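You operate a simulated robot arm through the tools that you are given. There is no shell and no other tool. Be economical: measure what you need, move in short steps, check, and stop when the job is done.

The job below is to be done with a simulated robot arm. You get a single attempt, and the scene is never put back.

## Task
Set the controls near the top of the green bench. At the end: the yellow jig knob is turned to 3; the blue jig knob is turned to 1; the white jig knob is turned to 1; the green jig knob is turned to 2; whatever was shut is shut again. Leave all else as you found it, and nothing knocked over.

It is judged by the outcome, as a careful person would: the job done as asked, and still so three seconds after it is handed in. It fails if anything else is knocked over, pushed out of place, dropped, spilled or broken.

## Robot
A 6-joint arm with a three-finger gripper, fixed in place. Base frame: the origin is at the foot of the arm, x ahead of it, y to its left, z up. Readings come in mm, rad, newtons and seconds.
Its first joint turns from -2.897 to 2.897 rad. Payload 4.89 kg.
The tool frame sits at the grasp point between the pads (the TCP): z along the fingers, y along the line on which they close. The tips reach 30 mm beyond it. The gripper opens to 164 mm. The gripper's body begins 125 mm behind the TCP.
Orientation is that of the tool frame in the base frame, as a unit quaternion [w, x, y, z]. With the fingers straight down and closing along the base's y, the tool's x points along the base's -x, its y along +y and its z along -z.

## Interface
- The arm moves only by the tool arm_command. Its argument "commands" is a list of rows, each an object of numbers (a shift or turn left out is 0, a gripper value left out holds the last): "tx", "ty", "tz": the shift along the tool's x, y, z in units of 100 mm (1.0 is 100 mm); "wx", "wy", "wz": the turn, a rotation vector about the tool's x, y, z in units of 180 degrees (1.0 is 180 degrees). In form: [{"tx": .., "ty": .., "tz": .., "wx": .., "wy": .., "wz": ..}, ...]. A call has 1 to 20 rows; each row is the pose to reach, as a shift and turn from the pose commanded when the call began, along the tool's axes at that moment. "jaw" is the finger opening in cm, from 0 to 16.4, set as the call begins (left out, the last holds). A call with a number of a shift or a turn outside -1 to 1 is refused whole. A row lasts 0.2 s, in which the tool goes at most 50 mm and 0.15 rad; a call with a longer step from one row to the next is refused whole, and so is a gripper value outside its range. A pose out of reach is approached as far as the arm can. The call stops where the force on the tool passes 40 N (or 10 N more than at its start, if that is more) or the arm is blocked; 0.2 s more then pass. Each finger travels about 108 mm/s and halts on what it meets, pressing with about 44 N; the grip force reading is that of the motor and also rises with nothing between the fingers. The clock runs only during rows and for 0.2 s after the last one: add rows that repeat a pose to give the fingers time. The reply holds the time, the measured pose of the TCP, the force on the tool along the base axes, the opening and the grip force, in the units named above and with some noise, with the torque about the TCP (base axes, N m) and any sound that the robot's microphone picked up, and new pictures: "views" is both (left out), scene, wrist or none.
- Cameras (640 x 400 px; columns grow to the right, rows downward): "scene" is fixed at [221.4, -499.2, 1672.5]; the picture's right is [0.25, -0.97, 0.00], its down [-0.76, -0.19, -0.63] and it looks along [0.61, 0.15, -0.78] (base axes); focal length 331 px, centre (320, 200). "wrist" rides on the gripper at [76, -2, -152] in the tool frame; the picture's right is [0.02, 1.00, 0.00], its down [-0.88, 0.02, -0.47] and it looks along [-0.47, 0.01, 0.88] (tool axes); focal length 247 px, centre (320, 200). There is no depth. A picture from a camera that has moved, and an enlarged one, comes with that camera's place and axes in the base frame and with its lens.
- lift_body(by): slides the trunk up (or, below 0, down) by that many mm; the arm rides with it, the base frame stays. It gives what a move gives, with no picture.
- close_up(camera, box): a new picture of the part [left, top, right, bottom] of that camera's present view, enlarged. It takes no simulated time.
- job_done(): hands the job in; it is judged then, once.

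Go step by step. Nothing tells you positions but the pictures and the camera data: compare them with the known pose of the tool, close in by small moves and look again before you grip or let go. The budget is 90 turns and 200 pictures, counting those below and the enlarged ones. Unless the task says otherwise, let go and move clear before handing in, and close with one line.

The tools are called after "Request:" as a command line: name --argument value ..., lists and objects as JSON in quotes. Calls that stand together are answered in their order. arm_command: Moves the arm, as the interface text tells. Its arguments: {"type":"object","properties":{"commands":{"type":"array","items":{"type":"object","properties":{"tx":{"type":"number"},"ty":{"type":"number"},"tz":{"type":"number"},"wx":{"type":"number"},"wy":{"type":"number"},"wz":{"type":"number"}}}},"jaw":{"type":"number"},"views":{"type":"string","enum":["both","scene","wrist","none"]}},"required":["commands"]} The other tools are called the same way: lift_body (by) slides the trunk up or down; close_up (camera, box) takes an enlarged picture of a part of a camera's view; job_done () hands the job in.

At the start:

```text
time: 0.0
tcp_pos: [596.9, -262.9, 1254.7]
ee_rot: [0.001, 0.0, 1.0, 0.0]
contact_force: [0.0, 1.3, -0.5]
wrist_torque: [0.0, 0.03, 0.01]
width: 164.0
gripper_force: 0.1
trunk travel left (down, up): [-175.0, 215.0]
```

scene: 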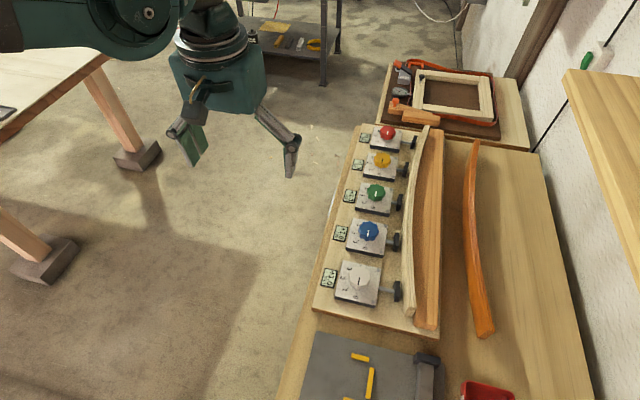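
wrist: 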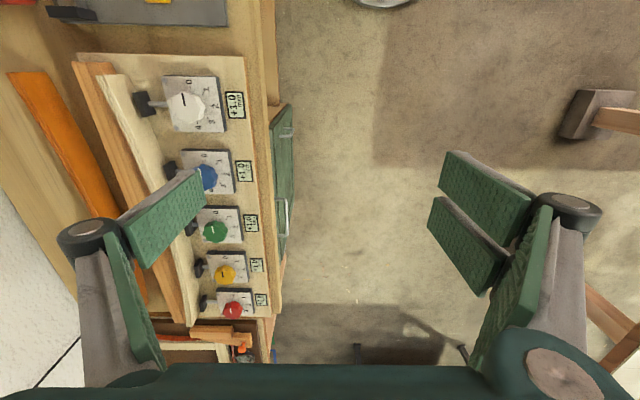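

I see a row of five knobs (red, yellow, green, blue, white) on a board on the bench, each with a dial plate. I'll enlarge both views to read the dials.

Request:
close_up --camera "scene" --box '[310, 200, 430, 320]'

Request:
close_up --camera "scene" --box '[330, 110, 450, 220]'

Request:
close_up --camera "wrist" --box '[120, 60, 280, 200]'

Request:
close_up --camera "wrist" --box '[160, 180, 300, 330]'

```text
3.33 times, centred on (370, 260) of scene
camera zoom: at [221.4, -499.2, 1672.5], right [0.25, -0.97, 0.0], down [-0.76, -0.19, -0.63], along [0.61, 0.15, -0.78], focal length 1102 px, centre (153, 0)
```

zoom: 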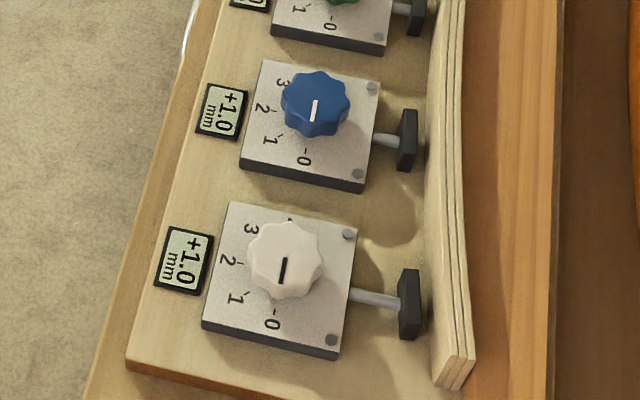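

```text
3.64 times, centred on (390, 165) of scene
camera zoom: at [221.4, -499.2, 1672.5], right [0.25, -0.97, 0.0], down [-0.76, -0.19, -0.63], along [0.61, 0.15, -0.78], focal length 1203 px, centre (66, 327)
```

zoom: 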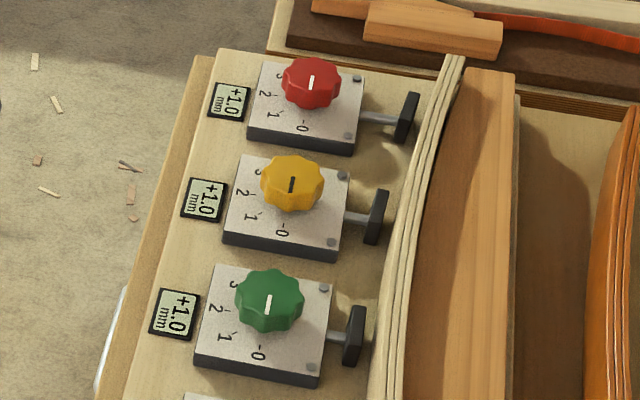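

```text
2.86 times, centred on (200, 130) of wrist
camera zoom: at [521.0, -263.5, 1407.4], right [-0.02, 1.0, 0.0], down [0.88, 0.02, 0.47], along [0.47, 0.01, -0.88], focal length 706 px, centre (663, 400)
```

zoom: 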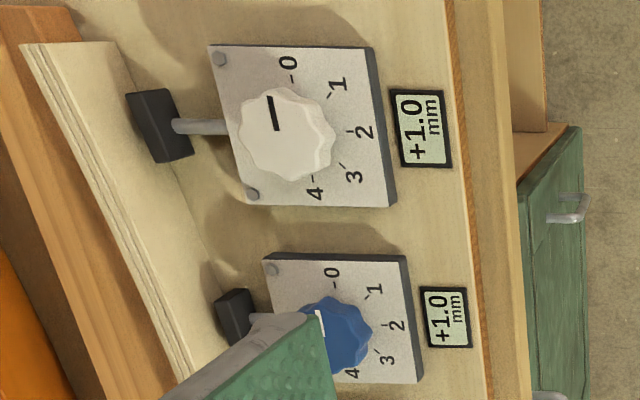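

```text
2.67 times, centred on (230, 255) of wrist
camera zoom: at [521.0, -263.5, 1407.4], right [-0.02, 1.0, 0.0], down [0.88, 0.02, 0.47], along [0.47, 0.01, -0.88], focal length 659 px, centre (560, 53)
```

zoom: 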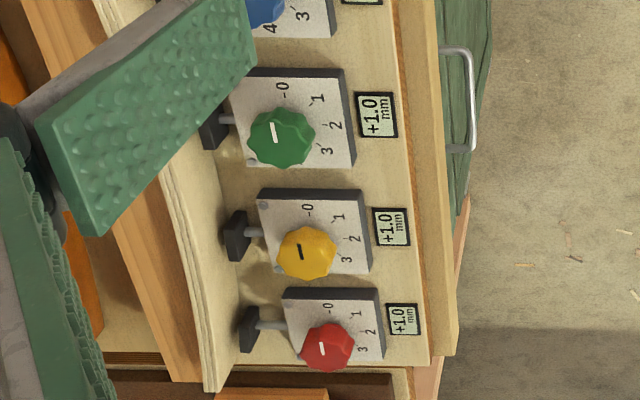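

All knobs seem to point at 0, with 45° divisions running clockwise seen from above. I estimate the knobs at y≈-508, z≈930, with white at x≈587, blue 729, green 870 and yellow 1007. I'll move toward white first.

Request:
arm_command --commands '[{"ty": -0.4}, {"ty": -0.8}, {"ty": -1.0}]' --jaw 9 --views "none"

Request:
arm_command --commands '[{"ty": -0.3, "tz": 0.3}, {"ty": -0.6, "tz": 0.6}, {"ty": -0.9, "tz": 0.9}, {"ty": -1.0, "tz": 1.0}]' --views "none"

Request:
arm_command --commands '[{"ty": -0.2, "tx": 0.05, "tz": 0.2}, {"ty": -0.44, "tx": 0.1, "tz": 0.5}, {"ty": -0.44, "tx": 0.1, "tz": 0.8}]' --views "both"

```text
time: 0.8
tcp_pos: [598.2, -365.1, 1256.3]
ee_rot: [0.0, 0.0, 1.0, 0.0]
contact_force: [0.5, 0.4, -1.0]
wrist_torque: [-0.06, 0.02, -0.01]
width: 90.0
gripper_force: 0.0
trunk travel left (down, up): [-175.0, 215.0]
```

```text
time: 1.8
tcp_pos: [596.4, -463.9, 1156.3]
ee_rot: [0.0, 0.001, 1.0, -0.001]
contact_force: [0.6, 0.2, -0.8]
wrist_torque: [0.01, 0.04, 0.01]
width: 90.2
gripper_force: 0.2
trunk travel left (down, up): [-175.0, 215.0]
```

```text
time: 2.6
tcp_pos: [584.9, -507.2, 1075.3]
ee_rot: [0.001, 0.0, 1.0, 0.0]
contact_force: [0.1, 0.5, 1.3]
wrist_torque: [-0.08, -0.02, 0.02]
width: 90.1
gripper_force: 0.1
trunk travel left (down, up): [-175.0, 215.0]
camera wrist: at [510.1, -508.1, 1227.9], right [-0.02, 1.0, 0.0], down [0.88, 0.02, 0.47], along [0.47, 0.01, -0.88], focal length 247 px, centre (320, 200)
```

scene: 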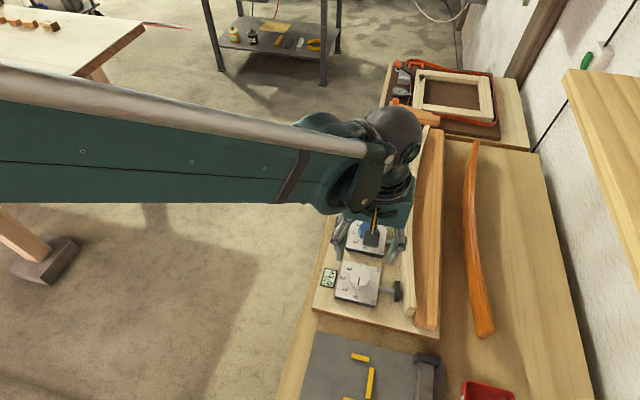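
wrist: 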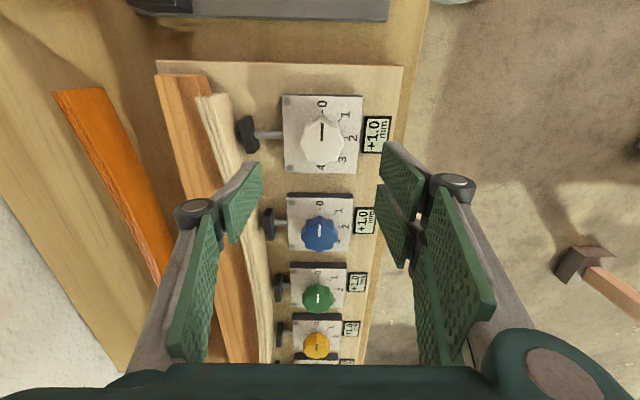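

White knob is at about (586, -505), top z≈927. I'll enlarge to determine plate height and knob thickness.

Request:
close_up --camera "wrist" --box '[230, 80, 400, 190]'

Request:
close_up --camera "scene" --box '[320, 250, 410, 310]'

```text
3.64 times, centred on (315, 135) of wrist
camera zoom: at [510.1, -508.1, 1227.9], right [-0.02, 1.0, 0.0], down [0.88, 0.02, 0.47], along [0.47, 0.01, -0.88], focal length 898 px, centre (338, 436)
```

zoom: 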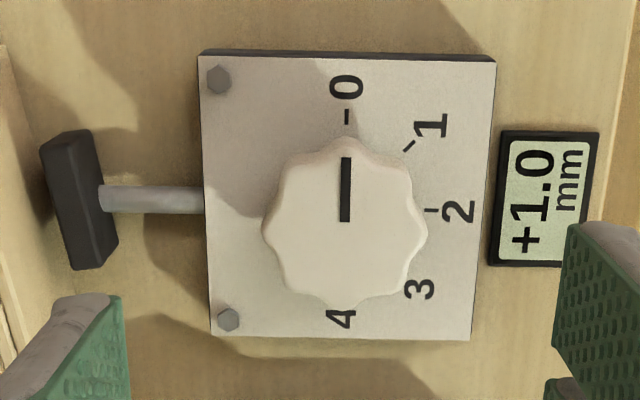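

```text
6.67 times, centred on (365, 280) of scene
camera zoom: at [221.4, -499.2, 1672.5], right [0.25, -0.97, 0.0], down [-0.76, -0.19, -0.63], along [0.61, 0.15, -0.78], focal length 2205 px, centre (20, -333)
```

zoom: 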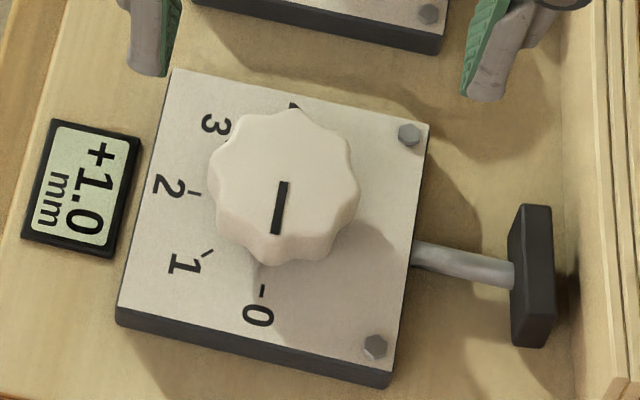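

The white knob is about 53 mm across, with its top at about z 927 and the plate near 905. I'll descend over it to TCP z≈943 and check.

Request:
arm_command --commands '[{"ty": 0.02, "tz": 0.3}, {"ty": 0.02, "tz": 0.6}, {"ty": 0.02, "tz": 0.9}, {"ty": 0.02, "tz": 1.0}]' --views "none"

Request:
arm_command --commands '[{"tz": 0.1}, {"tz": 0.2}, {"tz": 0.3}, {"tz": 0.33}]' --views "both"

```text
time: 3.6
tcp_pos: [587.4, -504.9, 975.7]
ee_rot: [0.0, 0.0, 1.0, 0.0]
contact_force: [0.0, -0.1, -0.8]
wrist_torque: [0.02, 0.04, 0.02]
width: 90.1
gripper_force: 0.0
trunk travel left (down, up): [-175.0, 215.0]
```

```text
time: 4.6
tcp_pos: [586.2, -505.7, 940.8]
ee_rot: [0.0, 0.0, 1.0, -0.001]
contact_force: [0.8, -0.4, 0.3]
wrist_torque: [0.02, 0.04, 0.04]
width: 89.9
gripper_force: 0.1
trunk travel left (down, up): [-175.0, 215.0]
camera wrist: at [511.1, -506.0, 1093.6], right [-0.02, 1.0, 0.0], down [0.88, 0.02, 0.47], along [0.47, 0.01, -0.88], focal length 247 px, centre (320, 200)
```

scene: 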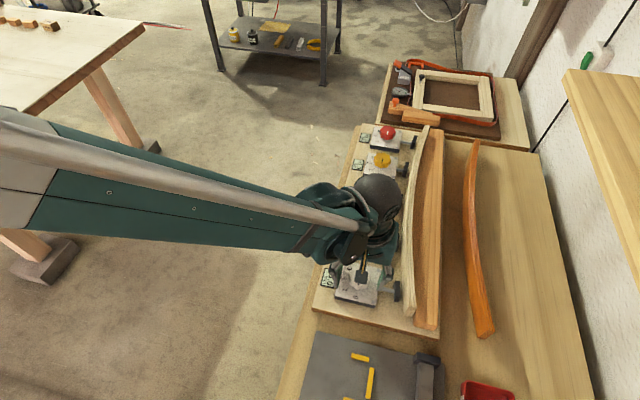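
wrist: 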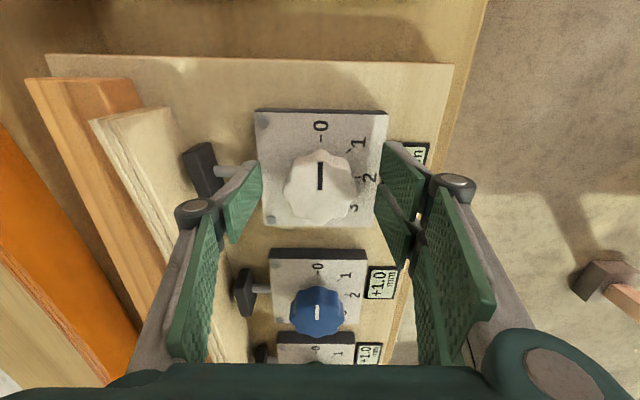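

Knob sits between the pads. Adjusting x by 2 mm and closing gently on it.

Request:
arm_command --commands '[{"tx": -0.02}, {"tx": -0.02}, {"tx": -0.02}, {"tx": -0.02}]' --jaw 4.8 --views "wrist"

```text
time: 5.6
tcp_pos: [587.9, -504.8, 940.1]
ee_rot: [0.0, 0.0, 1.0, 0.0]
contact_force: [-9.0, -4.1, -8.1]
wrist_torque: [-0.17, 0.3, 0.03]
width: 50.5
gripper_force: 45.0
trunk travel left (down, up): [-175.0, 215.0]
camera wrist: at [512.4, -506.1, 1094.0], right [-0.02, 1.0, 0.0], down [0.88, 0.02, 0.47], along [0.47, 0.01, -0.88], focal length 247 px, centre (320, 200)
```

wrist: 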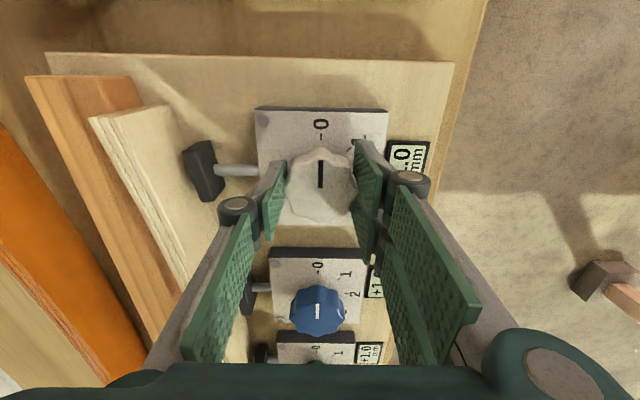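

Gripped at 50.5 mm. Now turning 45° clockwise.

Request:
arm_command --commands '[{"wz": 0.04}, {"wz": 0.08}, {"wz": 0.12}, {"wz": 0.16}, {"wz": 0.2}, {"wz": 0.23}, {"wz": 0.25}, {"wz": 0.25}]' --views "both"

```text
time: 7.4
tcp_pos: [587.1, -503.7, 941.3]
ee_rot: [0.0, 0.383, 0.924, -0.001]
contact_force: [-9.0, 17.2, -20.0]
wrist_torque: [0.53, 0.25, 0.01]
width: 50.6
gripper_force: 44.8
trunk travel left (down, up): [-175.0, 215.0]
camera wrist: at [534.3, -450.2, 1094.1], right [0.69, 0.72, 0.0], down [0.64, -0.61, 0.47], along [0.34, -0.33, -0.88], focal length 247 px, centre (320, 200)
```

scene: 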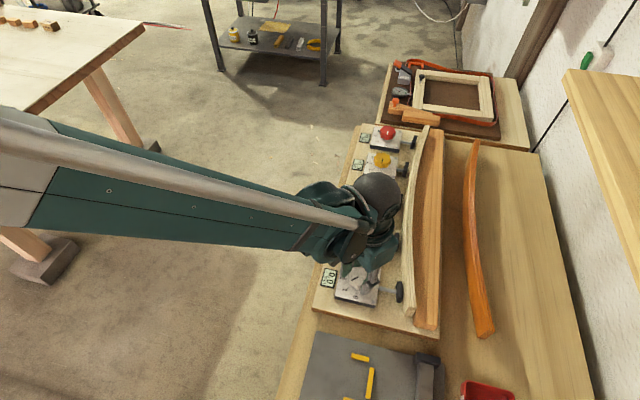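
wrist: 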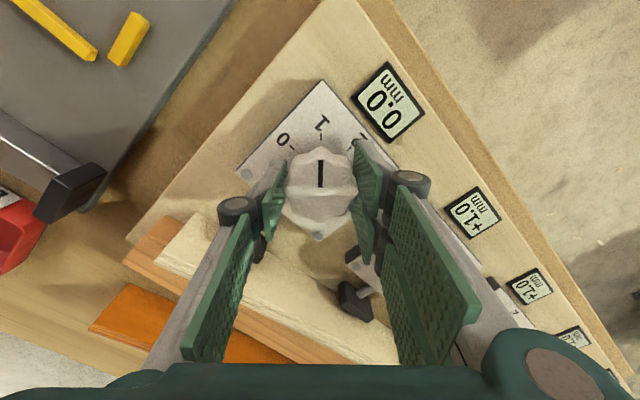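

Request:
close_up --camera "wrist" --box '[230, 50, 440, 250]'

```text
2.00 times, centred on (335, 150) of wrist
camera zoom: at [534.3, -450.2, 1094.1], right [0.69, 0.72, 0.0], down [0.64, -0.61, 0.47], along [0.34, -0.33, -0.88], focal length 494 px, centre (290, 300)
```

zoom: 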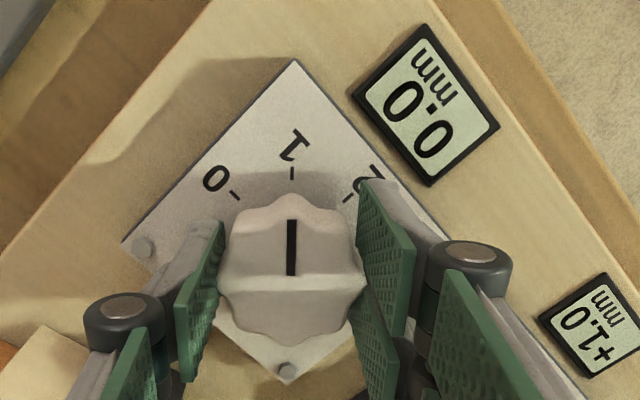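

White reads exactly 1. Releasing, rising and turning back, then moving over blue (x≈723).

Request:
arm_command --commands '[{}, {}, {"tz": -0.2}, {"tz": -0.5}, {"tz": -0.7, "wz": -0.04}, {"tz": -0.7, "wz": -0.08}, {"tz": -0.7, "wz": -0.12}, {"tz": -0.7, "wz": -0.16}, {"tz": -0.7, "wz": -0.2}, {"tz": -0.7, "wz": -0.24}, {"tz": -0.7, "wz": -0.25}]' --jaw 9 --views "none"

Request:
arm_command --commands '[{"tx": -0.4}, {"tx": -0.8}, {"tx": -1.0}]' --views "none"

Request:
arm_command --commands '[{"tx": -0.35}, {"tx": -0.35}]' --views "both"

```text
time: 9.8
tcp_pos: [587.8, -505.4, 1013.2]
ee_rot: [-0.001, -0.001, 1.0, 0.0]
contact_force: [-0.8, -0.6, -0.5]
wrist_torque: [-0.02, -0.01, 0.01]
width: 90.2
gripper_force: 0.0
trunk travel left (down, up): [-175.0, 215.0]
```

```text
time: 10.6
tcp_pos: [688.0, -503.0, 1010.8]
ee_rot: [0.0, 0.0, 1.0, 0.0]
contact_force: [-0.2, 0.1, 0.4]
wrist_torque: [0.05, -0.04, 0.01]
width: 89.9
gripper_force: 0.0
trunk travel left (down, up): [-175.0, 215.0]
```

```text
time: 11.2
tcp_pos: [724.1, -502.6, 1011.1]
ee_rot: [-0.001, -0.001, 1.0, 0.0]
contact_force: [-0.1, -0.5, 0.6]
wrist_torque: [0.01, -0.07, 0.01]
width: 89.9
gripper_force: 0.1
trunk travel left (down, up): [-175.0, 215.0]
camera wrist: at [649.1, -503.8, 1163.6], right [-0.02, 1.0, 0.0], down [0.88, 0.02, 0.47], along [0.47, 0.01, -0.88], focal length 247 px, centre (320, 200)
```

scene: 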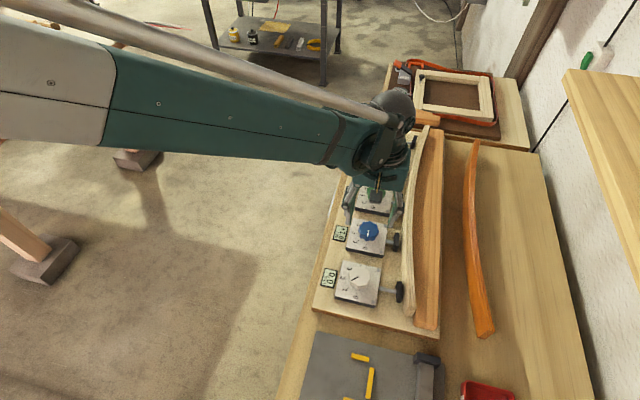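
wrist: 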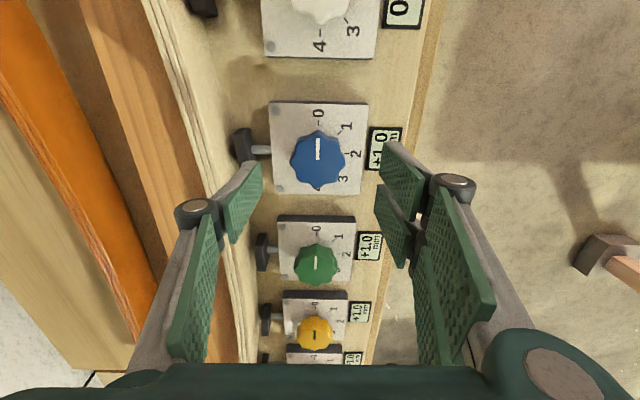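

Blue's centre is at about (725.5, -504). Descending and gripping.

Request:
arm_command --commands '[{"tx": -0.015, "ty": -0.01, "tz": 0.2}, {"tx": -0.015, "ty": -0.01, "tz": 0.45}, {"tx": -0.015, "ty": -0.01, "tz": 0.6}, {"tx": -0.015, "ty": -0.01, "tz": 0.71}, {"tx": -0.015, "ty": -0.01, "tz": 0.71}]' --views "wrist"

Request:
arm_command --commands '[{}, {}, {}, {}]' --jaw 4.8 --views "none"

```text
time: 12.4
tcp_pos: [725.4, -504.3, 940.4]
ee_rot: [0.0, 0.0, 1.0, 0.001]
contact_force: [0.9, 0.5, 0.1]
wrist_torque: [0.0, 0.03, -0.02]
width: 90.1
gripper_force: 0.2
trunk travel left (down, up): [-175.0, 215.0]
camera wrist: at [649.8, -506.1, 1092.2], right [-0.02, 1.0, 0.0], down [0.88, 0.02, 0.47], along [0.47, 0.01, -0.88], focal length 247 px, centre (320, 200)
```

wrist: 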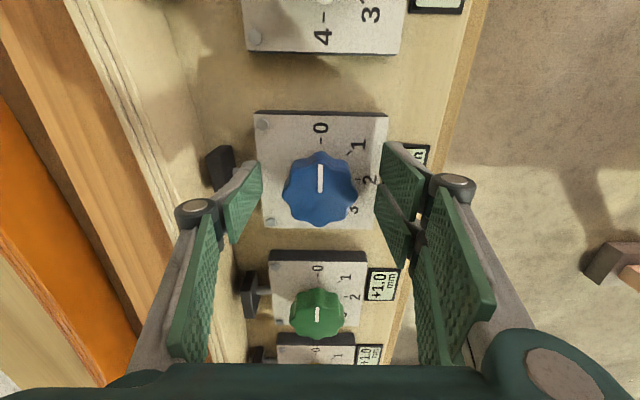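

```text
time: 13.4
tcp_pos: [725.1, -505.2, 940.1]
ee_rot: [0.0, 0.0, 1.0, 0.0]
contact_force: [-1.5, -0.3, -1.7]
wrist_torque: [-0.06, 0.02, 0.0]
width: 50.7
gripper_force: 44.7
trunk travel left (down, up): [-175.0, 215.0]
```

Gripped well centred with low forces. Turning 45° clockwise.

Request:
arm_command --commands '[{"wz": 0.04}, {"wz": 0.08}, {"wz": 0.12}, {"wz": 0.16}, {"wz": 0.2}, {"wz": 0.23}, {"wz": 0.25}, {"wz": 0.25}]' --views "none"

Request:
close_up --camera "wrist" --box '[230, 50, 440, 250]'

```text
time: 14.5
tcp_pos: [725.5, -503.3, 939.1]
ee_rot: [0.0, 0.252, 0.968, 0.002]
contact_force: [4.8, 8.3, -8.9]
wrist_torque: [0.31, -0.22, 0.05]
width: 51.1
gripper_force: 45.0
trunk travel left (down, up): [-175.0, 215.0]
stopped in row 5: the force on the tool passed its limit at 42 N (the readings are from after the stop); the commanded pose is now the measured one
```

```text
2.00 times, centred on (335, 150) of wrist
camera zoom: at [659.2, -466.8, 1092.5], right [0.47, 0.88, 0.0], down [0.78, -0.41, 0.47], along [0.42, -0.22, -0.88], focal length 494 px, centre (290, 300)
```

zoom: 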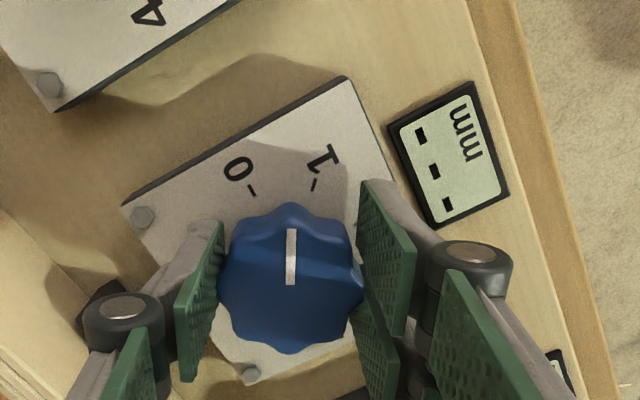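

The call stopped at about 29° on a force spike, and the display shows "---" between positions. The knob is still held, so I'll continue the remaining ~15.8°.

Request:
arm_command --commands '[{"wz": 0.025}, {"wz": 0.05}, {"wz": 0.075}, {"wz": 0.088}, {"wz": 0.088}]' --views "none"

Request:
close_up --camera "wrist" --box '[230, 50, 440, 250]'

```text
time: 15.7
tcp_pos: [726.4, -501.1, 940.2]
ee_rot: [0.0, 0.383, 0.924, 0.001]
contact_force: [18.1, 29.9, -12.2]
wrist_torque: [0.95, -0.23, 0.19]
width: 50.7
gripper_force: 45.6
trunk travel left (down, up): [-175.0, 215.0]
```

```text
2.00 times, centred on (335, 150) of wrist
camera zoom: at [672.4, -448.7, 1092.6], right [0.69, 0.72, 0.0], down [0.64, -0.61, 0.47], along [0.34, -0.33, -0.88], focal length 494 px, centre (290, 300)
```

zoom: 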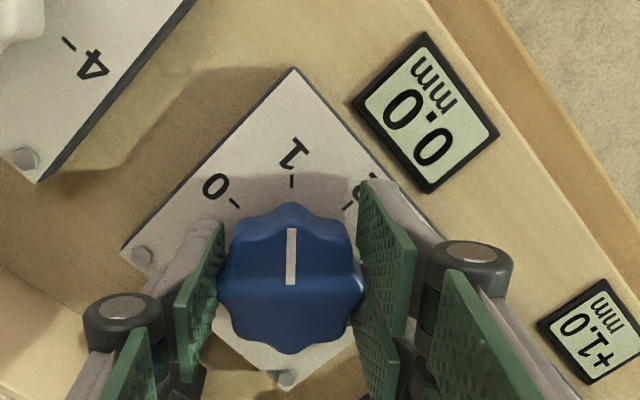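

Blue reads exactly 1. Releasing, rising, and moving to green (x≈863).

Request:
arm_command --commands '[{}, {}, {"tz": -0.2}, {"tz": -0.5}, {"tz": -0.7, "wz": -0.04}, {"tz": -0.7, "wz": -0.08}, {"tz": -0.7, "wz": -0.12}, {"tz": -0.7, "wz": -0.16}, {"tz": -0.7, "wz": -0.2}, {"tz": -0.7, "wz": -0.24}, {"tz": -0.7, "wz": -0.25}]' --jaw 9 --views "none"

Request:
arm_command --commands '[{"tx": -0.4}, {"tx": -0.8}, {"tx": -1.0}]' --views "none"

Request:
arm_command --commands '[{"tx": -0.37, "ty": -0.03}, {"tx": -0.37, "ty": -0.03}]' --views "wrist"

Request:
close_up --camera "scene" --box '[310, 200, 430, 320]'

```text
time: 18.1
tcp_pos: [723.7, -502.9, 1012.0]
ee_rot: [0.0, -0.001, 1.0, 0.0]
contact_force: [1.0, 1.0, -0.5]
wrist_torque: [0.03, -0.02, -0.05]
width: 90.1
gripper_force: 0.0
trunk travel left (down, up): [-175.0, 215.0]
```

```text
time: 18.9
tcp_pos: [827.0, -502.6, 1011.2]
ee_rot: [0.0, 0.0, 1.0, 0.001]
contact_force: [0.2, 0.5, 0.8]
wrist_torque: [0.05, -0.08, -0.01]
width: 90.1
gripper_force: 0.1
trunk travel left (down, up): [-175.0, 215.0]
```

```text
time: 19.5
tcp_pos: [864.9, -507.0, 1010.5]
ee_rot: [0.0, 0.0, 1.0, 0.001]
contact_force: [-0.2, 0.0, 0.7]
wrist_torque: [-0.03, -0.05, 0.04]
width: 90.3
gripper_force: 0.1
trunk travel left (down, up): [-175.0, 215.0]
camera wrist: at [788.7, -508.4, 1162.7], right [-0.02, 1.0, 0.0], down [0.88, 0.02, 0.47], along [0.47, 0.01, -0.88], focal length 247 px, centre (320, 200)
```

wrist: 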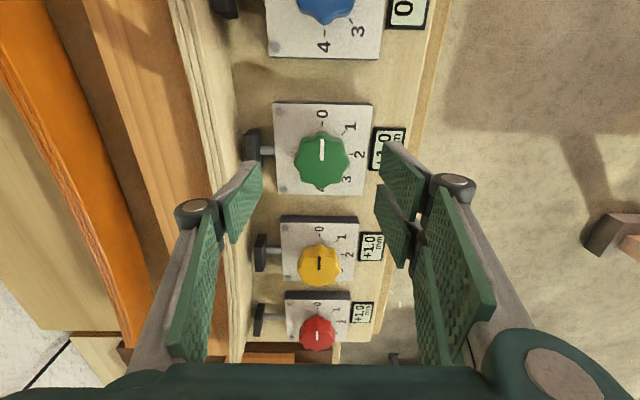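

```text
3.33 times, centred on (370, 260) of scene
camera zoom: at [221.4, -499.2, 1672.5], right [0.25, -0.97, 0.0], down [-0.76, -0.19, -0.63], along [0.61, 0.15, -0.78], focal length 1102 px, centre (153, 0)
```

zoom: 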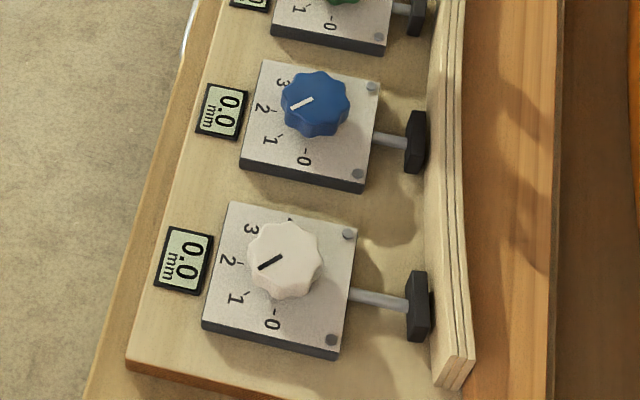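

Blue and white hold at 1. Green is at about (865.3, -505). I'll pre-rotate the gripper -45° and descend.

Request:
arm_command --commands '[{"ty": 0.02, "wz": -0.04}, {"ty": 0.02, "wz": -0.08}, {"ty": 0.02, "wz": -0.12}, {"ty": 0.02, "wz": -0.16}, {"ty": 0.02, "wz": -0.2}, {"ty": 0.02, "wz": -0.24}, {"ty": 0.02, "wz": -0.25}, {"ty": 0.02, "tz": 0.2, "wz": -0.25}, {"ty": 0.02, "tz": 0.4, "wz": -0.25}, {"ty": 0.02, "tz": 0.6, "wz": -0.25}, {"ty": 0.02, "tz": 0.71, "wz": -0.25}, {"ty": 0.02, "tz": 0.71, "wz": -0.25}]' --views "wrist"

```text
time: 22.1
tcp_pos: [863.1, -503.9, 937.7]
ee_rot: [0.0, -0.384, 0.924, 0.002]
contact_force: [-0.4, -0.7, 0.0]
wrist_torque: [-0.02, 0.01, 0.0]
width: 90.1
gripper_force: 0.1
trunk travel left (down, up): [-175.0, 215.0]
camera wrist: at [811.0, -558.7, 1090.7], right [-0.72, 0.69, 0.0], down [0.61, 0.64, 0.47], along [0.33, 0.34, -0.88], focal length 247 px, centre (320, 200)
```

wrist: 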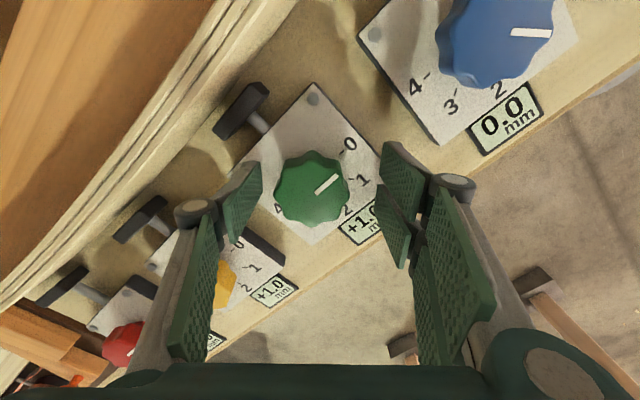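

Green knob is slightly left of the jaw midline (~4 mm). Centre and grip.

Request:
arm_command --commands '[{"ty": -0.02}, {"ty": -0.04}, {"ty": -0.04}]' --views "none"

Request:
arm_command --commands '[{}, {}, {}, {}]' --jaw 4.8 --views "wrist"

```text
time: 22.9
tcp_pos: [865.9, -507.6, 938.0]
ee_rot: [0.001, -0.383, 0.924, 0.002]
contact_force: [0.0, -0.1, 0.3]
wrist_torque: [-0.02, 0.01, -0.01]
width: 90.1
gripper_force: 0.0
trunk travel left (down, up): [-175.0, 215.0]
```

```text
time: 23.9
tcp_pos: [865.4, -507.5, 938.5]
ee_rot: [0.001, -0.383, 0.924, 0.001]
contact_force: [8.6, -8.1, 2.1]
wrist_torque: [-0.21, -0.26, -0.03]
width: 53.1
gripper_force: 5.6
trunk travel left (down, up): [-175.0, 215.0]
camera wrist: at [813.9, -562.6, 1091.4], right [-0.72, 0.69, 0.0], down [0.61, 0.64, 0.47], along [0.33, 0.34, -0.88], focal length 247 px, centre (320, 200)
```

wrist: 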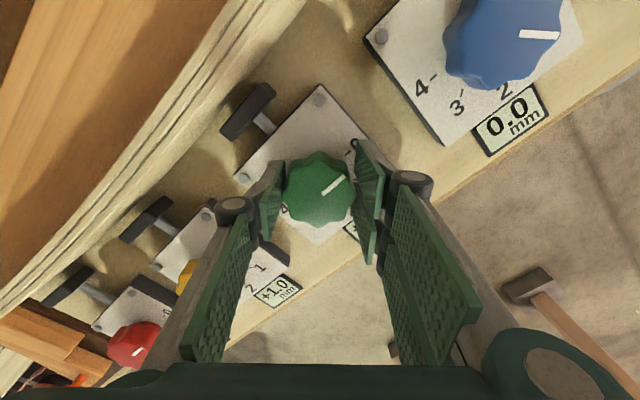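

Request:
arm_command --commands '[{"ty": -0.01}, {"ty": -0.02}, {"ty": -0.02}, {"ty": -0.02}]' --jaw 4.5 --views "none"

```text
time: 24.9
tcp_pos: [866.8, -509.2, 939.3]
ee_rot: [0.0, -0.382, 0.924, 0.001]
contact_force: [-4.7, 0.0, -7.5]
wrist_torque: [0.08, 0.27, 0.04]
width: 50.5
gripper_force: 45.0
trunk travel left (down, up): [-175.0, 215.0]
```

Firm grip now. Turning 90° clockwise.

Request:
arm_command --commands '[{"wz": 0.03}, {"wz": 0.06}, {"wz": 0.09}, {"wz": 0.12}, {"wz": 0.15}, {"wz": 0.18}, {"wz": 0.21}, {"wz": 0.24}, {"wz": 0.27}, {"wz": 0.3}, {"wz": 0.33}, {"wz": 0.36}, {"wz": 0.39}, {"wz": 0.42}, {"wz": 0.45}, {"wz": 0.48}, {"wz": 0.5}, {"wz": 0.5}]' --views "none"

Request:
close_up --camera "wrist" --box '[230, 50, 440, 250]'

```text
time: 25.8
tcp_pos: [866.1, -506.4, 938.7]
ee_rot: [0.0, -0.228, 0.974, 0.003]
contact_force: [-1.8, 5.0, -3.5]
wrist_torque: [0.15, 0.14, 0.02]
width: 50.6
gripper_force: 45.7
trunk travel left (down, up): [-175.0, 215.0]
stopped in row 4: the force on the tool passed its limit at 43 N (the readings are from after the stop); the commanded pose is now the measured one
```

```text
2.00 times, centred on (335, 150) of wrist
camera zoom: at [799.4, -542.7, 1091.6], right [-0.46, 0.89, 0.0], down [0.78, 0.41, 0.47], along [0.42, 0.22, -0.88], focal length 494 px, centre (290, 300)
```

zoom: 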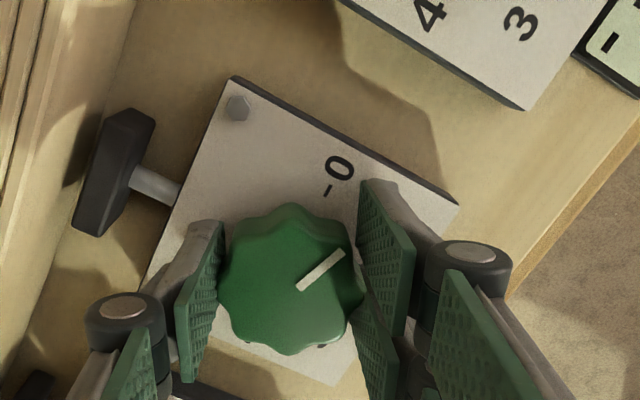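

The call stopped at ~19° with no damage and the grip still good. I noticed a corner of blue's display and want to check it before continuing.

Request:
close_up --camera "wrist" --box '[320, 0, 600, 180]'

```text
2.22 times, centred on (460, 90) of wrist
camera zoom: at [799.4, -542.7, 1091.6], right [-0.46, 0.89, 0.0], down [0.78, 0.41, 0.47], along [0.42, 0.22, -0.88], focal length 549 px, centre (9, 444)
```

zoom: 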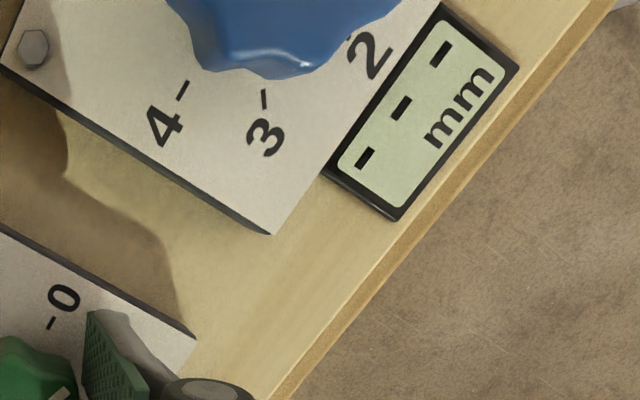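

Request:
close_up --camera "scene" --box '[310, 110, 450, 320]'

```text
1.90 times, centred on (380, 215) of scene
camera zoom: at [221.4, -499.2, 1672.5], right [0.25, -0.97, 0.0], down [-0.76, -0.19, -0.63], along [0.61, 0.15, -0.78], focal length 630 px, centre (206, 171)
```

zoom: 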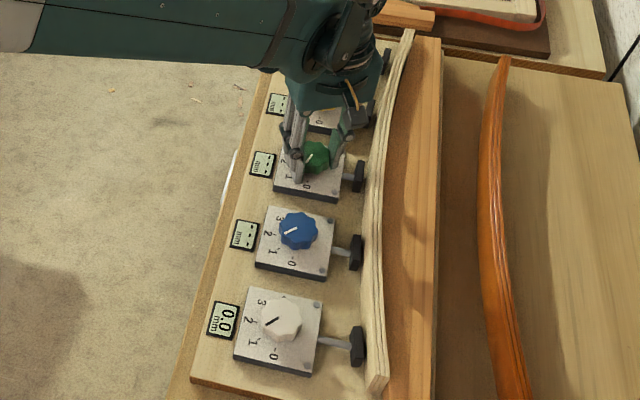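

Green's neighbours' displays also blank while it turns (they gauge the same strip), so nothing is amiss. Continuing the remaining ~71°.

Request:
arm_command --commands '[{"wz": 0.025}, {"wz": 0.05}, {"wz": 0.075}, {"wz": 0.1}, {"wz": 0.125}, {"wz": 0.15}, {"wz": 0.175}, {"wz": 0.2}, {"wz": 0.225}, {"wz": 0.25}, {"wz": 0.275}, {"wz": 0.3}, {"wz": 0.325}, {"wz": 0.35}, {"wz": 0.375}, {"wz": 0.397}, {"wz": 0.397}]' --views "none"

Request:
close_up --camera "wrist" --box '[230, 50, 440, 250]'

```text
time: 26.9
tcp_pos: [864.3, -505.1, 938.7]
ee_rot: [-0.001, -0.061, 0.998, 0.003]
contact_force: [-0.5, 7.1, 1.6]
wrist_torque: [0.62, 0.04, 0.02]
width: 50.4
gripper_force: 45.1
trunk travel left (down, up): [-175.0, 215.0]
stopped in row 5: the force on the tool passed its limit at 42 N (the readings are from after the stop); the commanded pose is now the measured one
```

```text
2.00 times, centred on (335, 150) of wrist
camera zoom: at [791.2, -517.2, 1091.8], right [-0.14, 0.99, 0.01], down [0.87, 0.12, 0.47], along [0.47, 0.07, -0.88], focal length 494 px, centre (290, 300)
```

zoom: 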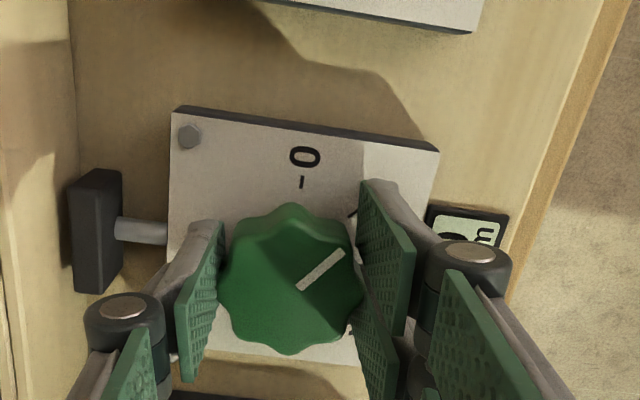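

Grip stays intact; now at −7°. Continue the remaining 52°.

Request:
arm_command --commands '[{"wz": 0.025}, {"wz": 0.05}, {"wz": 0.075}, {"wz": 0.1}, {"wz": 0.125}, {"wz": 0.15}, {"wz": 0.175}, {"wz": 0.2}, {"wz": 0.225}, {"wz": 0.25}, {"wz": 0.275}, {"wz": 0.289}, {"wz": 0.289}]' --views "none"

Request:
close_up --camera "wrist" --box '[230, 50, 440, 250]'

```text
time: 28.2
tcp_pos: [865.0, -505.2, 938.6]
ee_rot: [-0.002, 0.149, 0.989, 0.004]
contact_force: [1.5, 9.3, 5.2]
wrist_torque: [0.57, 0.13, 0.01]
width: 50.4
gripper_force: 44.7
trunk travel left (down, up): [-175.0, 215.0]
stopped in row 6: the force on the tool passed its limit at 41 N (the readings are from after the stop); the commanded pose is now the measured one
```

```text
2.00 times, centred on (335, 150) of wrist
camera zoom: at [793.7, -483.8, 1092.1], right [0.27, 0.96, 0.01], down [0.85, -0.24, 0.47], along [0.45, -0.12, -0.88], focal length 494 px, centre (290, 300)
```

zoom: 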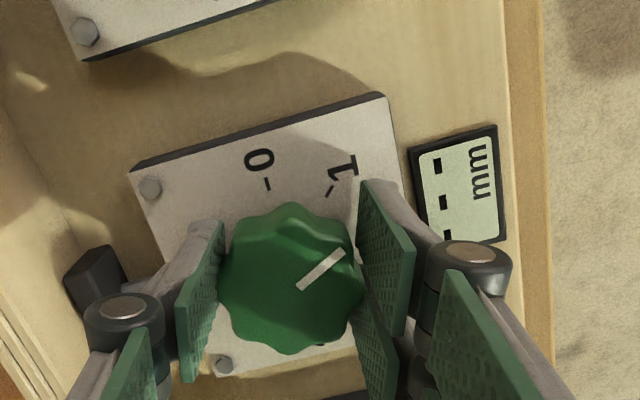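

Request:
arm_command --commands '[{"wz": 0.025}, {"wz": 0.05}, {"wz": 0.075}, {"wz": 0.1}, {"wz": 0.125}, {"wz": 0.155}, {"wz": 0.155}]' --views "none"

Request:
close_up --camera "wrist" --box '[230, 50, 440, 250]'

```text
time: 29.7
tcp_pos: [866.5, -501.3, 938.9]
ee_rot: [-0.003, 0.381, 0.925, 0.004]
contact_force: [3.8, 9.9, 8.1]
wrist_torque: [0.59, 0.08, 0.04]
width: 50.5
gripper_force: 44.8
trunk travel left (down, up): [-175.0, 215.0]
stopped in row 7: the force on the tool passed its limit at 41 N (the readings are from after the stop); the commanded pose is now the measured one
```

```text
2.00 times, centred on (335, 150) of wrist
camera zoom: at [812.9, -450.5, 1092.3], right [0.69, 0.72, 0.01], down [0.64, -0.61, 0.47], along [0.34, -0.32, -0.88], focal length 494 px, centre (290, 300)
```

zoom: 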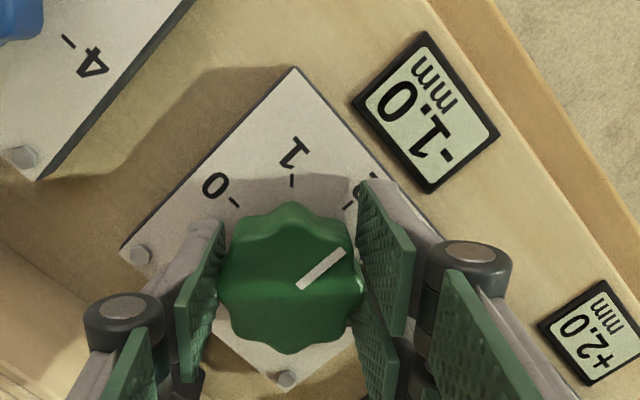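

Green shows at 2. Releasing, rising and verifying from above.

Request:
arm_command --commands '[{}, {}, {"tz": -0.2}, {"tz": -0.5}, {"tz": -0.7, "wz": -0.04}, {"tz": -0.7, "wz": -0.08}, {"tz": -0.7, "wz": -0.12}, {"tz": -0.7, "wz": -0.16}, {"tz": -0.7, "wz": -0.2}, {"tz": -0.7, "wz": -0.24}, {"tz": -0.7, "wz": -0.25}, {"tz": -0.7, "wz": -0.25}]' --jaw 9 --views "wrist"

Request:
close_up --camera "wrist" --box '[230, 60, 420, 360]'

```text
time: 32.3
tcp_pos: [866.8, -504.7, 1007.9]
ee_rot: [-0.001, -0.002, 1.0, 0.004]
contact_force: [-0.1, -0.3, 0.8]
wrist_torque: [-0.02, 0.0, -0.01]
width: 90.1
gripper_force: 0.0
trunk travel left (down, up): [-175.0, 215.0]
camera wrist: at [792.0, -507.2, 1161.4], right [-0.03, 1.0, 0.01], down [0.88, 0.02, 0.47], along [0.47, 0.02, -0.88], focal length 247 px, centre (320, 200)
```

wrist: 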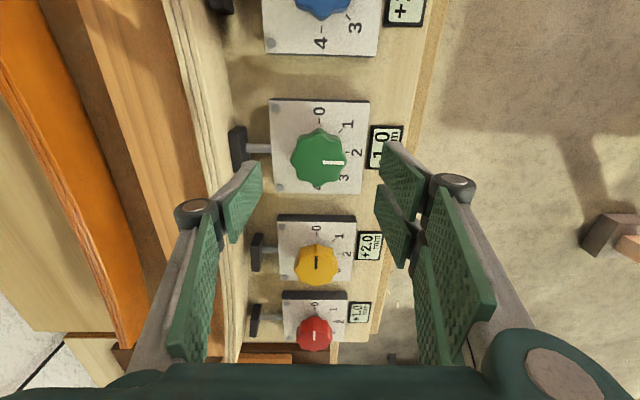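

```text
1.33 times, centred on (325, 210) of wrist
camera zoom: at [792.0, -507.2, 1161.4], right [-0.03, 1.0, 0.01], down [0.88, 0.02, 0.47], along [0.47, 0.02, -0.88], focal length 329 px, centre (313, 187)
```

zoom: 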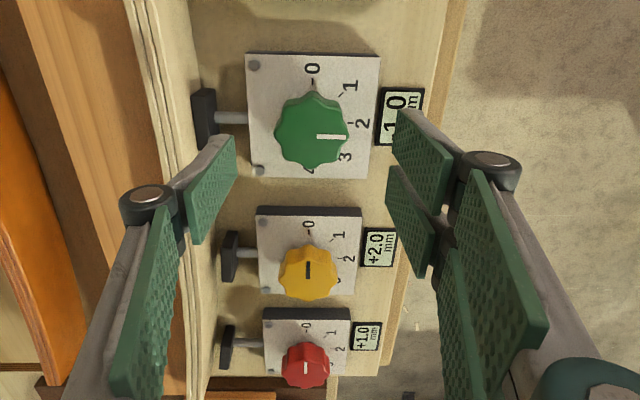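

Green is at 2. Now heading to yellow (x≈1002) — testing reach while high.

Request:
arm_command --commands '[{"tx": -0.3}, {"tx": -0.6}, {"tx": -0.9}, {"tx": -1.0}]' --views "none"

Request:
arm_command --commands '[{"tx": -0.2}, {"tx": -0.36}, {"tx": -0.36}]' --views "both"

```text
time: 33.3
tcp_pos: [966.8, -504.7, 1008.0]
ee_rot: [-0.001, -0.002, 1.0, 0.005]
contact_force: [-0.4, -0.3, 0.3]
wrist_torque: [-0.01, 0.04, -0.02]
width: 90.0
gripper_force: 0.0
trunk travel left (down, up): [-175.0, 215.0]
```

```text
time: 34.1
tcp_pos: [1002.4, -504.0, 1008.0]
ee_rot: [-0.002, -0.002, 1.0, 0.003]
contact_force: [0.2, 0.8, -0.5]
wrist_torque: [0.03, -0.01, 0.0]
width: 90.1
gripper_force: 0.0
trunk travel left (down, up): [-175.0, 215.0]
camera wrist: at [927.7, -506.8, 1160.0], right [-0.03, 1.0, 0.01], down [0.88, 0.02, 0.47], along [0.47, 0.02, -0.88], focal length 247 px, centre (320, 200)
```

scene: 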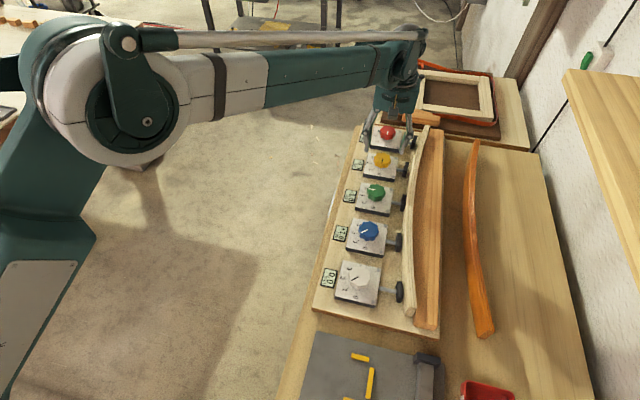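
wrist: 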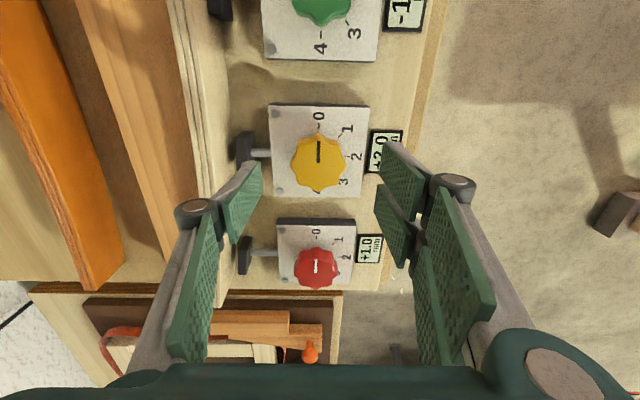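

Yellow is reachable; its centre is at about (1007, -505). I'll shift 4 mm, pre-rotate -67.5°, then lower with the trunk to keep reach.

Request:
arm_command --commands '[{"tx": -0.04, "wz": -0.04}, {"tx": -0.04, "wz": -0.08}, {"tx": -0.04, "wz": -0.12}, {"tx": -0.04, "wz": -0.16}, {"tx": -0.04, "wz": -0.2}, {"tx": -0.04, "wz": -0.24}, {"tx": -0.04, "wz": -0.28}, {"tx": -0.04, "wz": -0.32}, {"tx": -0.04, "wz": -0.36}, {"tx": -0.04, "wz": -0.375}, {"tx": -0.04, "wz": -0.375}]' --views "none"

Request:
lift_body --by -40

Request:
close_up --camera "wrist" --box '[0, 0, 640, 400]'

```text
time: 36.5
tcp_pos: [1006.8, -505.2, 1008.4]
ee_rot: [0.001, -0.557, 0.83, 0.004]
contact_force: [-0.2, -0.5, 0.5]
wrist_torque: [0.0, 0.03, 0.01]
width: 89.9
gripper_force: 0.0
trunk travel left (down, up): [-175.0, 215.0]
```

```text
time: 37.4
tcp_pos: [1006.6, -504.5, 968.1]
ee_rot: [0.001, -0.557, 0.831, 0.005]
contact_force: [0.4, 0.5, -0.3]
wrist_torque: [0.02, 0.01, -0.01]
width: 89.9
gripper_force: 0.0
trunk travel left (down, up): [-135.0, 255.0]
```

```text
1.00 times, centred on (320, 200) of wrist (not enlarged: the box is as wide or as high as the picture)
camera zoom: at [981.0, -576.3, 1120.3], right [-0.93, 0.36, 0.01], down [0.32, 0.82, 0.48], along [0.17, 0.45, -0.88], focal length 247 px, centre (320, 200)
```

zoom: 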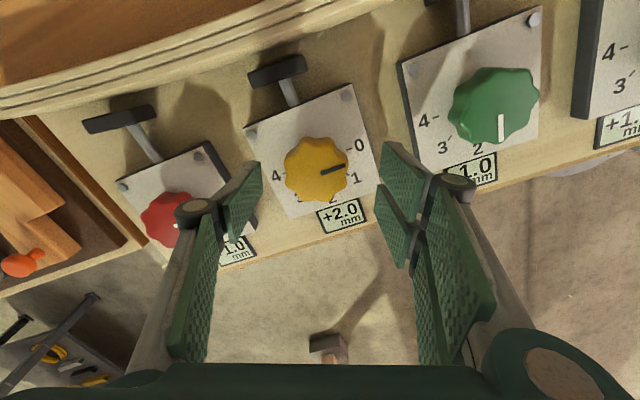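

Request:
close_up --camera "wrist" --box '[270, 125, 370, 215]'

```text
4.44 times, centred on (320, 170) of wrist
camera zoom: at [981.0, -576.3, 1120.3], right [-0.93, 0.36, 0.01], down [0.32, 0.82, 0.48], along [0.17, 0.45, -0.88], focal length 1098 px, centre (320, 333)
```

zoom: 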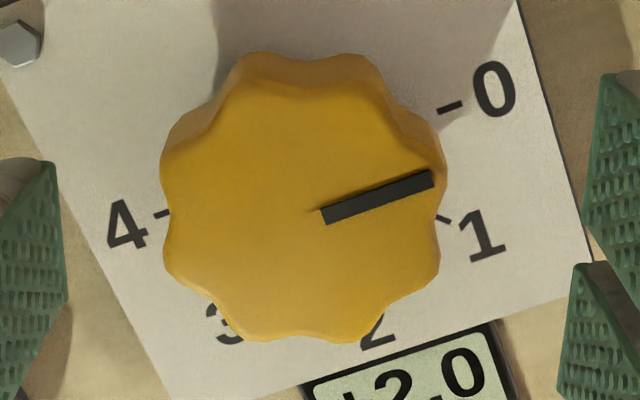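

Knob is ~3 mm left of jaw centre; shift and lower the rest of the way.

Request:
arm_command --commands '[{"ty": -0.03}, {"ty": -0.03}]' --views "none"

Request:
lift_body --by -28

Request:
arm_command --commands '[{}, {}, {}, {}, {}]' --jaw 4.6 --views "wrist"

```text
time: 38.0
tcp_pos: [1010.4, -504.9, 968.4]
ee_rot: [0.001, -0.557, 0.831, 0.004]
contact_force: [0.9, 0.7, -0.1]
wrist_torque: [0.02, 0.01, -0.01]
width: 89.7
gripper_force: 0.1
trunk travel left (down, up): [-135.0, 255.0]
```

```text
time: 38.7
tcp_pos: [1010.9, -504.1, 941.5]
ee_rot: [0.001, -0.557, 0.831, 0.004]
contact_force: [0.8, -0.4, 0.8]
wrist_torque: [0.02, -0.01, 0.0]
width: 90.2
gripper_force: 0.1
trunk travel left (down, up): [-107.0, 283.0]
```

```text
time: 39.9
tcp_pos: [1010.4, -505.3, 940.8]
ee_rot: [0.002, -0.557, 0.831, 0.005]
contact_force: [10.7, -5.2, 8.0]
wrist_torque: [-0.04, -0.05, 0.04]
width: 50.5
gripper_force: 45.5
trunk travel left (down, up): [-107.0, 283.0]
camera wrist: at [983.9, -577.3, 1092.1], right [-0.93, 0.36, 0.0], down [0.32, 0.82, 0.48], along [0.17, 0.45, -0.88], focal length 247 px, centre (320, 200)
```

wrist: 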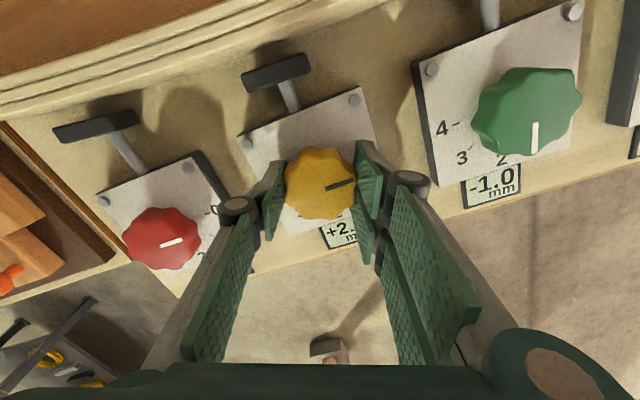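

Gripped at 50.5. Turning clockwise 135° in stages.

Request:
arm_command --commands '[{"ty": -0.01, "wz": 0.02}, {"ty": -0.01, "wz": 0.04}, {"ty": -0.01, "wz": 0.06}, {"ty": -0.01, "wz": 0.08}, {"ty": -0.01, "wz": 0.1}, {"ty": -0.01, "wz": 0.12}, {"ty": -0.01, "wz": 0.14}, {"ty": -0.01, "wz": 0.16}, {"ty": -0.01, "wz": 0.18}, {"ty": -0.01, "wz": 0.2}, {"ty": -0.01, "wz": 0.22}, {"ty": -0.01, "wz": 0.25}, {"ty": -0.01, "wz": 0.25}]' --views "none"

```text
time: 42.8
tcp_pos: [1009.6, -505.3, 939.7]
ee_rot: [0.0, -0.196, 0.981, 0.005]
contact_force: [-2.2, 2.0, -0.7]
wrist_torque: [0.33, -0.12, -0.01]
width: 50.5
gripper_force: 45.0
trunk travel left (down, up): [-107.0, 283.0]
stopped in row 13: the force on the tool passed its limit at 40 N (the readings are from after the stop); the commanded pose is now the measured one
```

First 45° done, to about position 1. Next 45°.

Request:
arm_command --commands '[{"wz": 0.02}, {"wz": 0.04}, {"wz": 0.06}, {"wz": 0.08}, {"wz": 0.1}, {"wz": 0.12}, {"wz": 0.14}, {"wz": 0.16}, {"wz": 0.18}, {"wz": 0.2}, {"wz": 0.22}, {"wz": 0.25}, {"wz": 0.25}]' --views "none"

Request:
close_up --camera "wrist" --box '[200, 50, 440, 250]'

```text
time: 45.6
tcp_pos: [1011.1, -504.4, 940.5]
ee_rot: [-0.001, 0.195, 0.981, 0.004]
contact_force: [-13.6, 0.5, -0.3]
wrist_torque: [0.09, 0.48, 0.01]
width: 50.6
gripper_force: 45.2
trunk travel left (down, up): [-107.0, 283.0]
```

```text
2.00 times, centred on (320, 150) of wrist
camera zoom: at [940.4, -478.4, 1093.3], right [0.36, 0.93, 0.01], down [0.82, -0.32, 0.47], along [0.44, -0.16, -0.88], focal length 494 px, centre (320, 300)
```

zoom: 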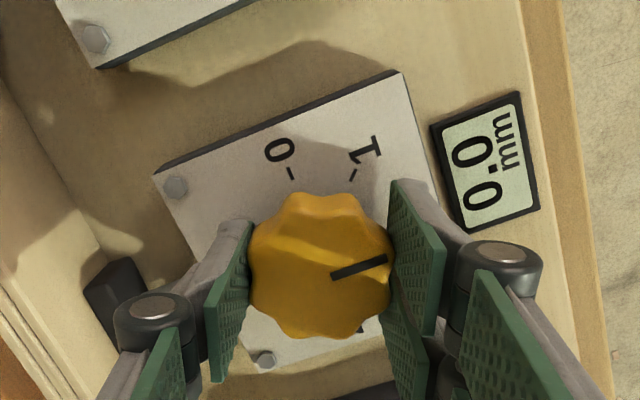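

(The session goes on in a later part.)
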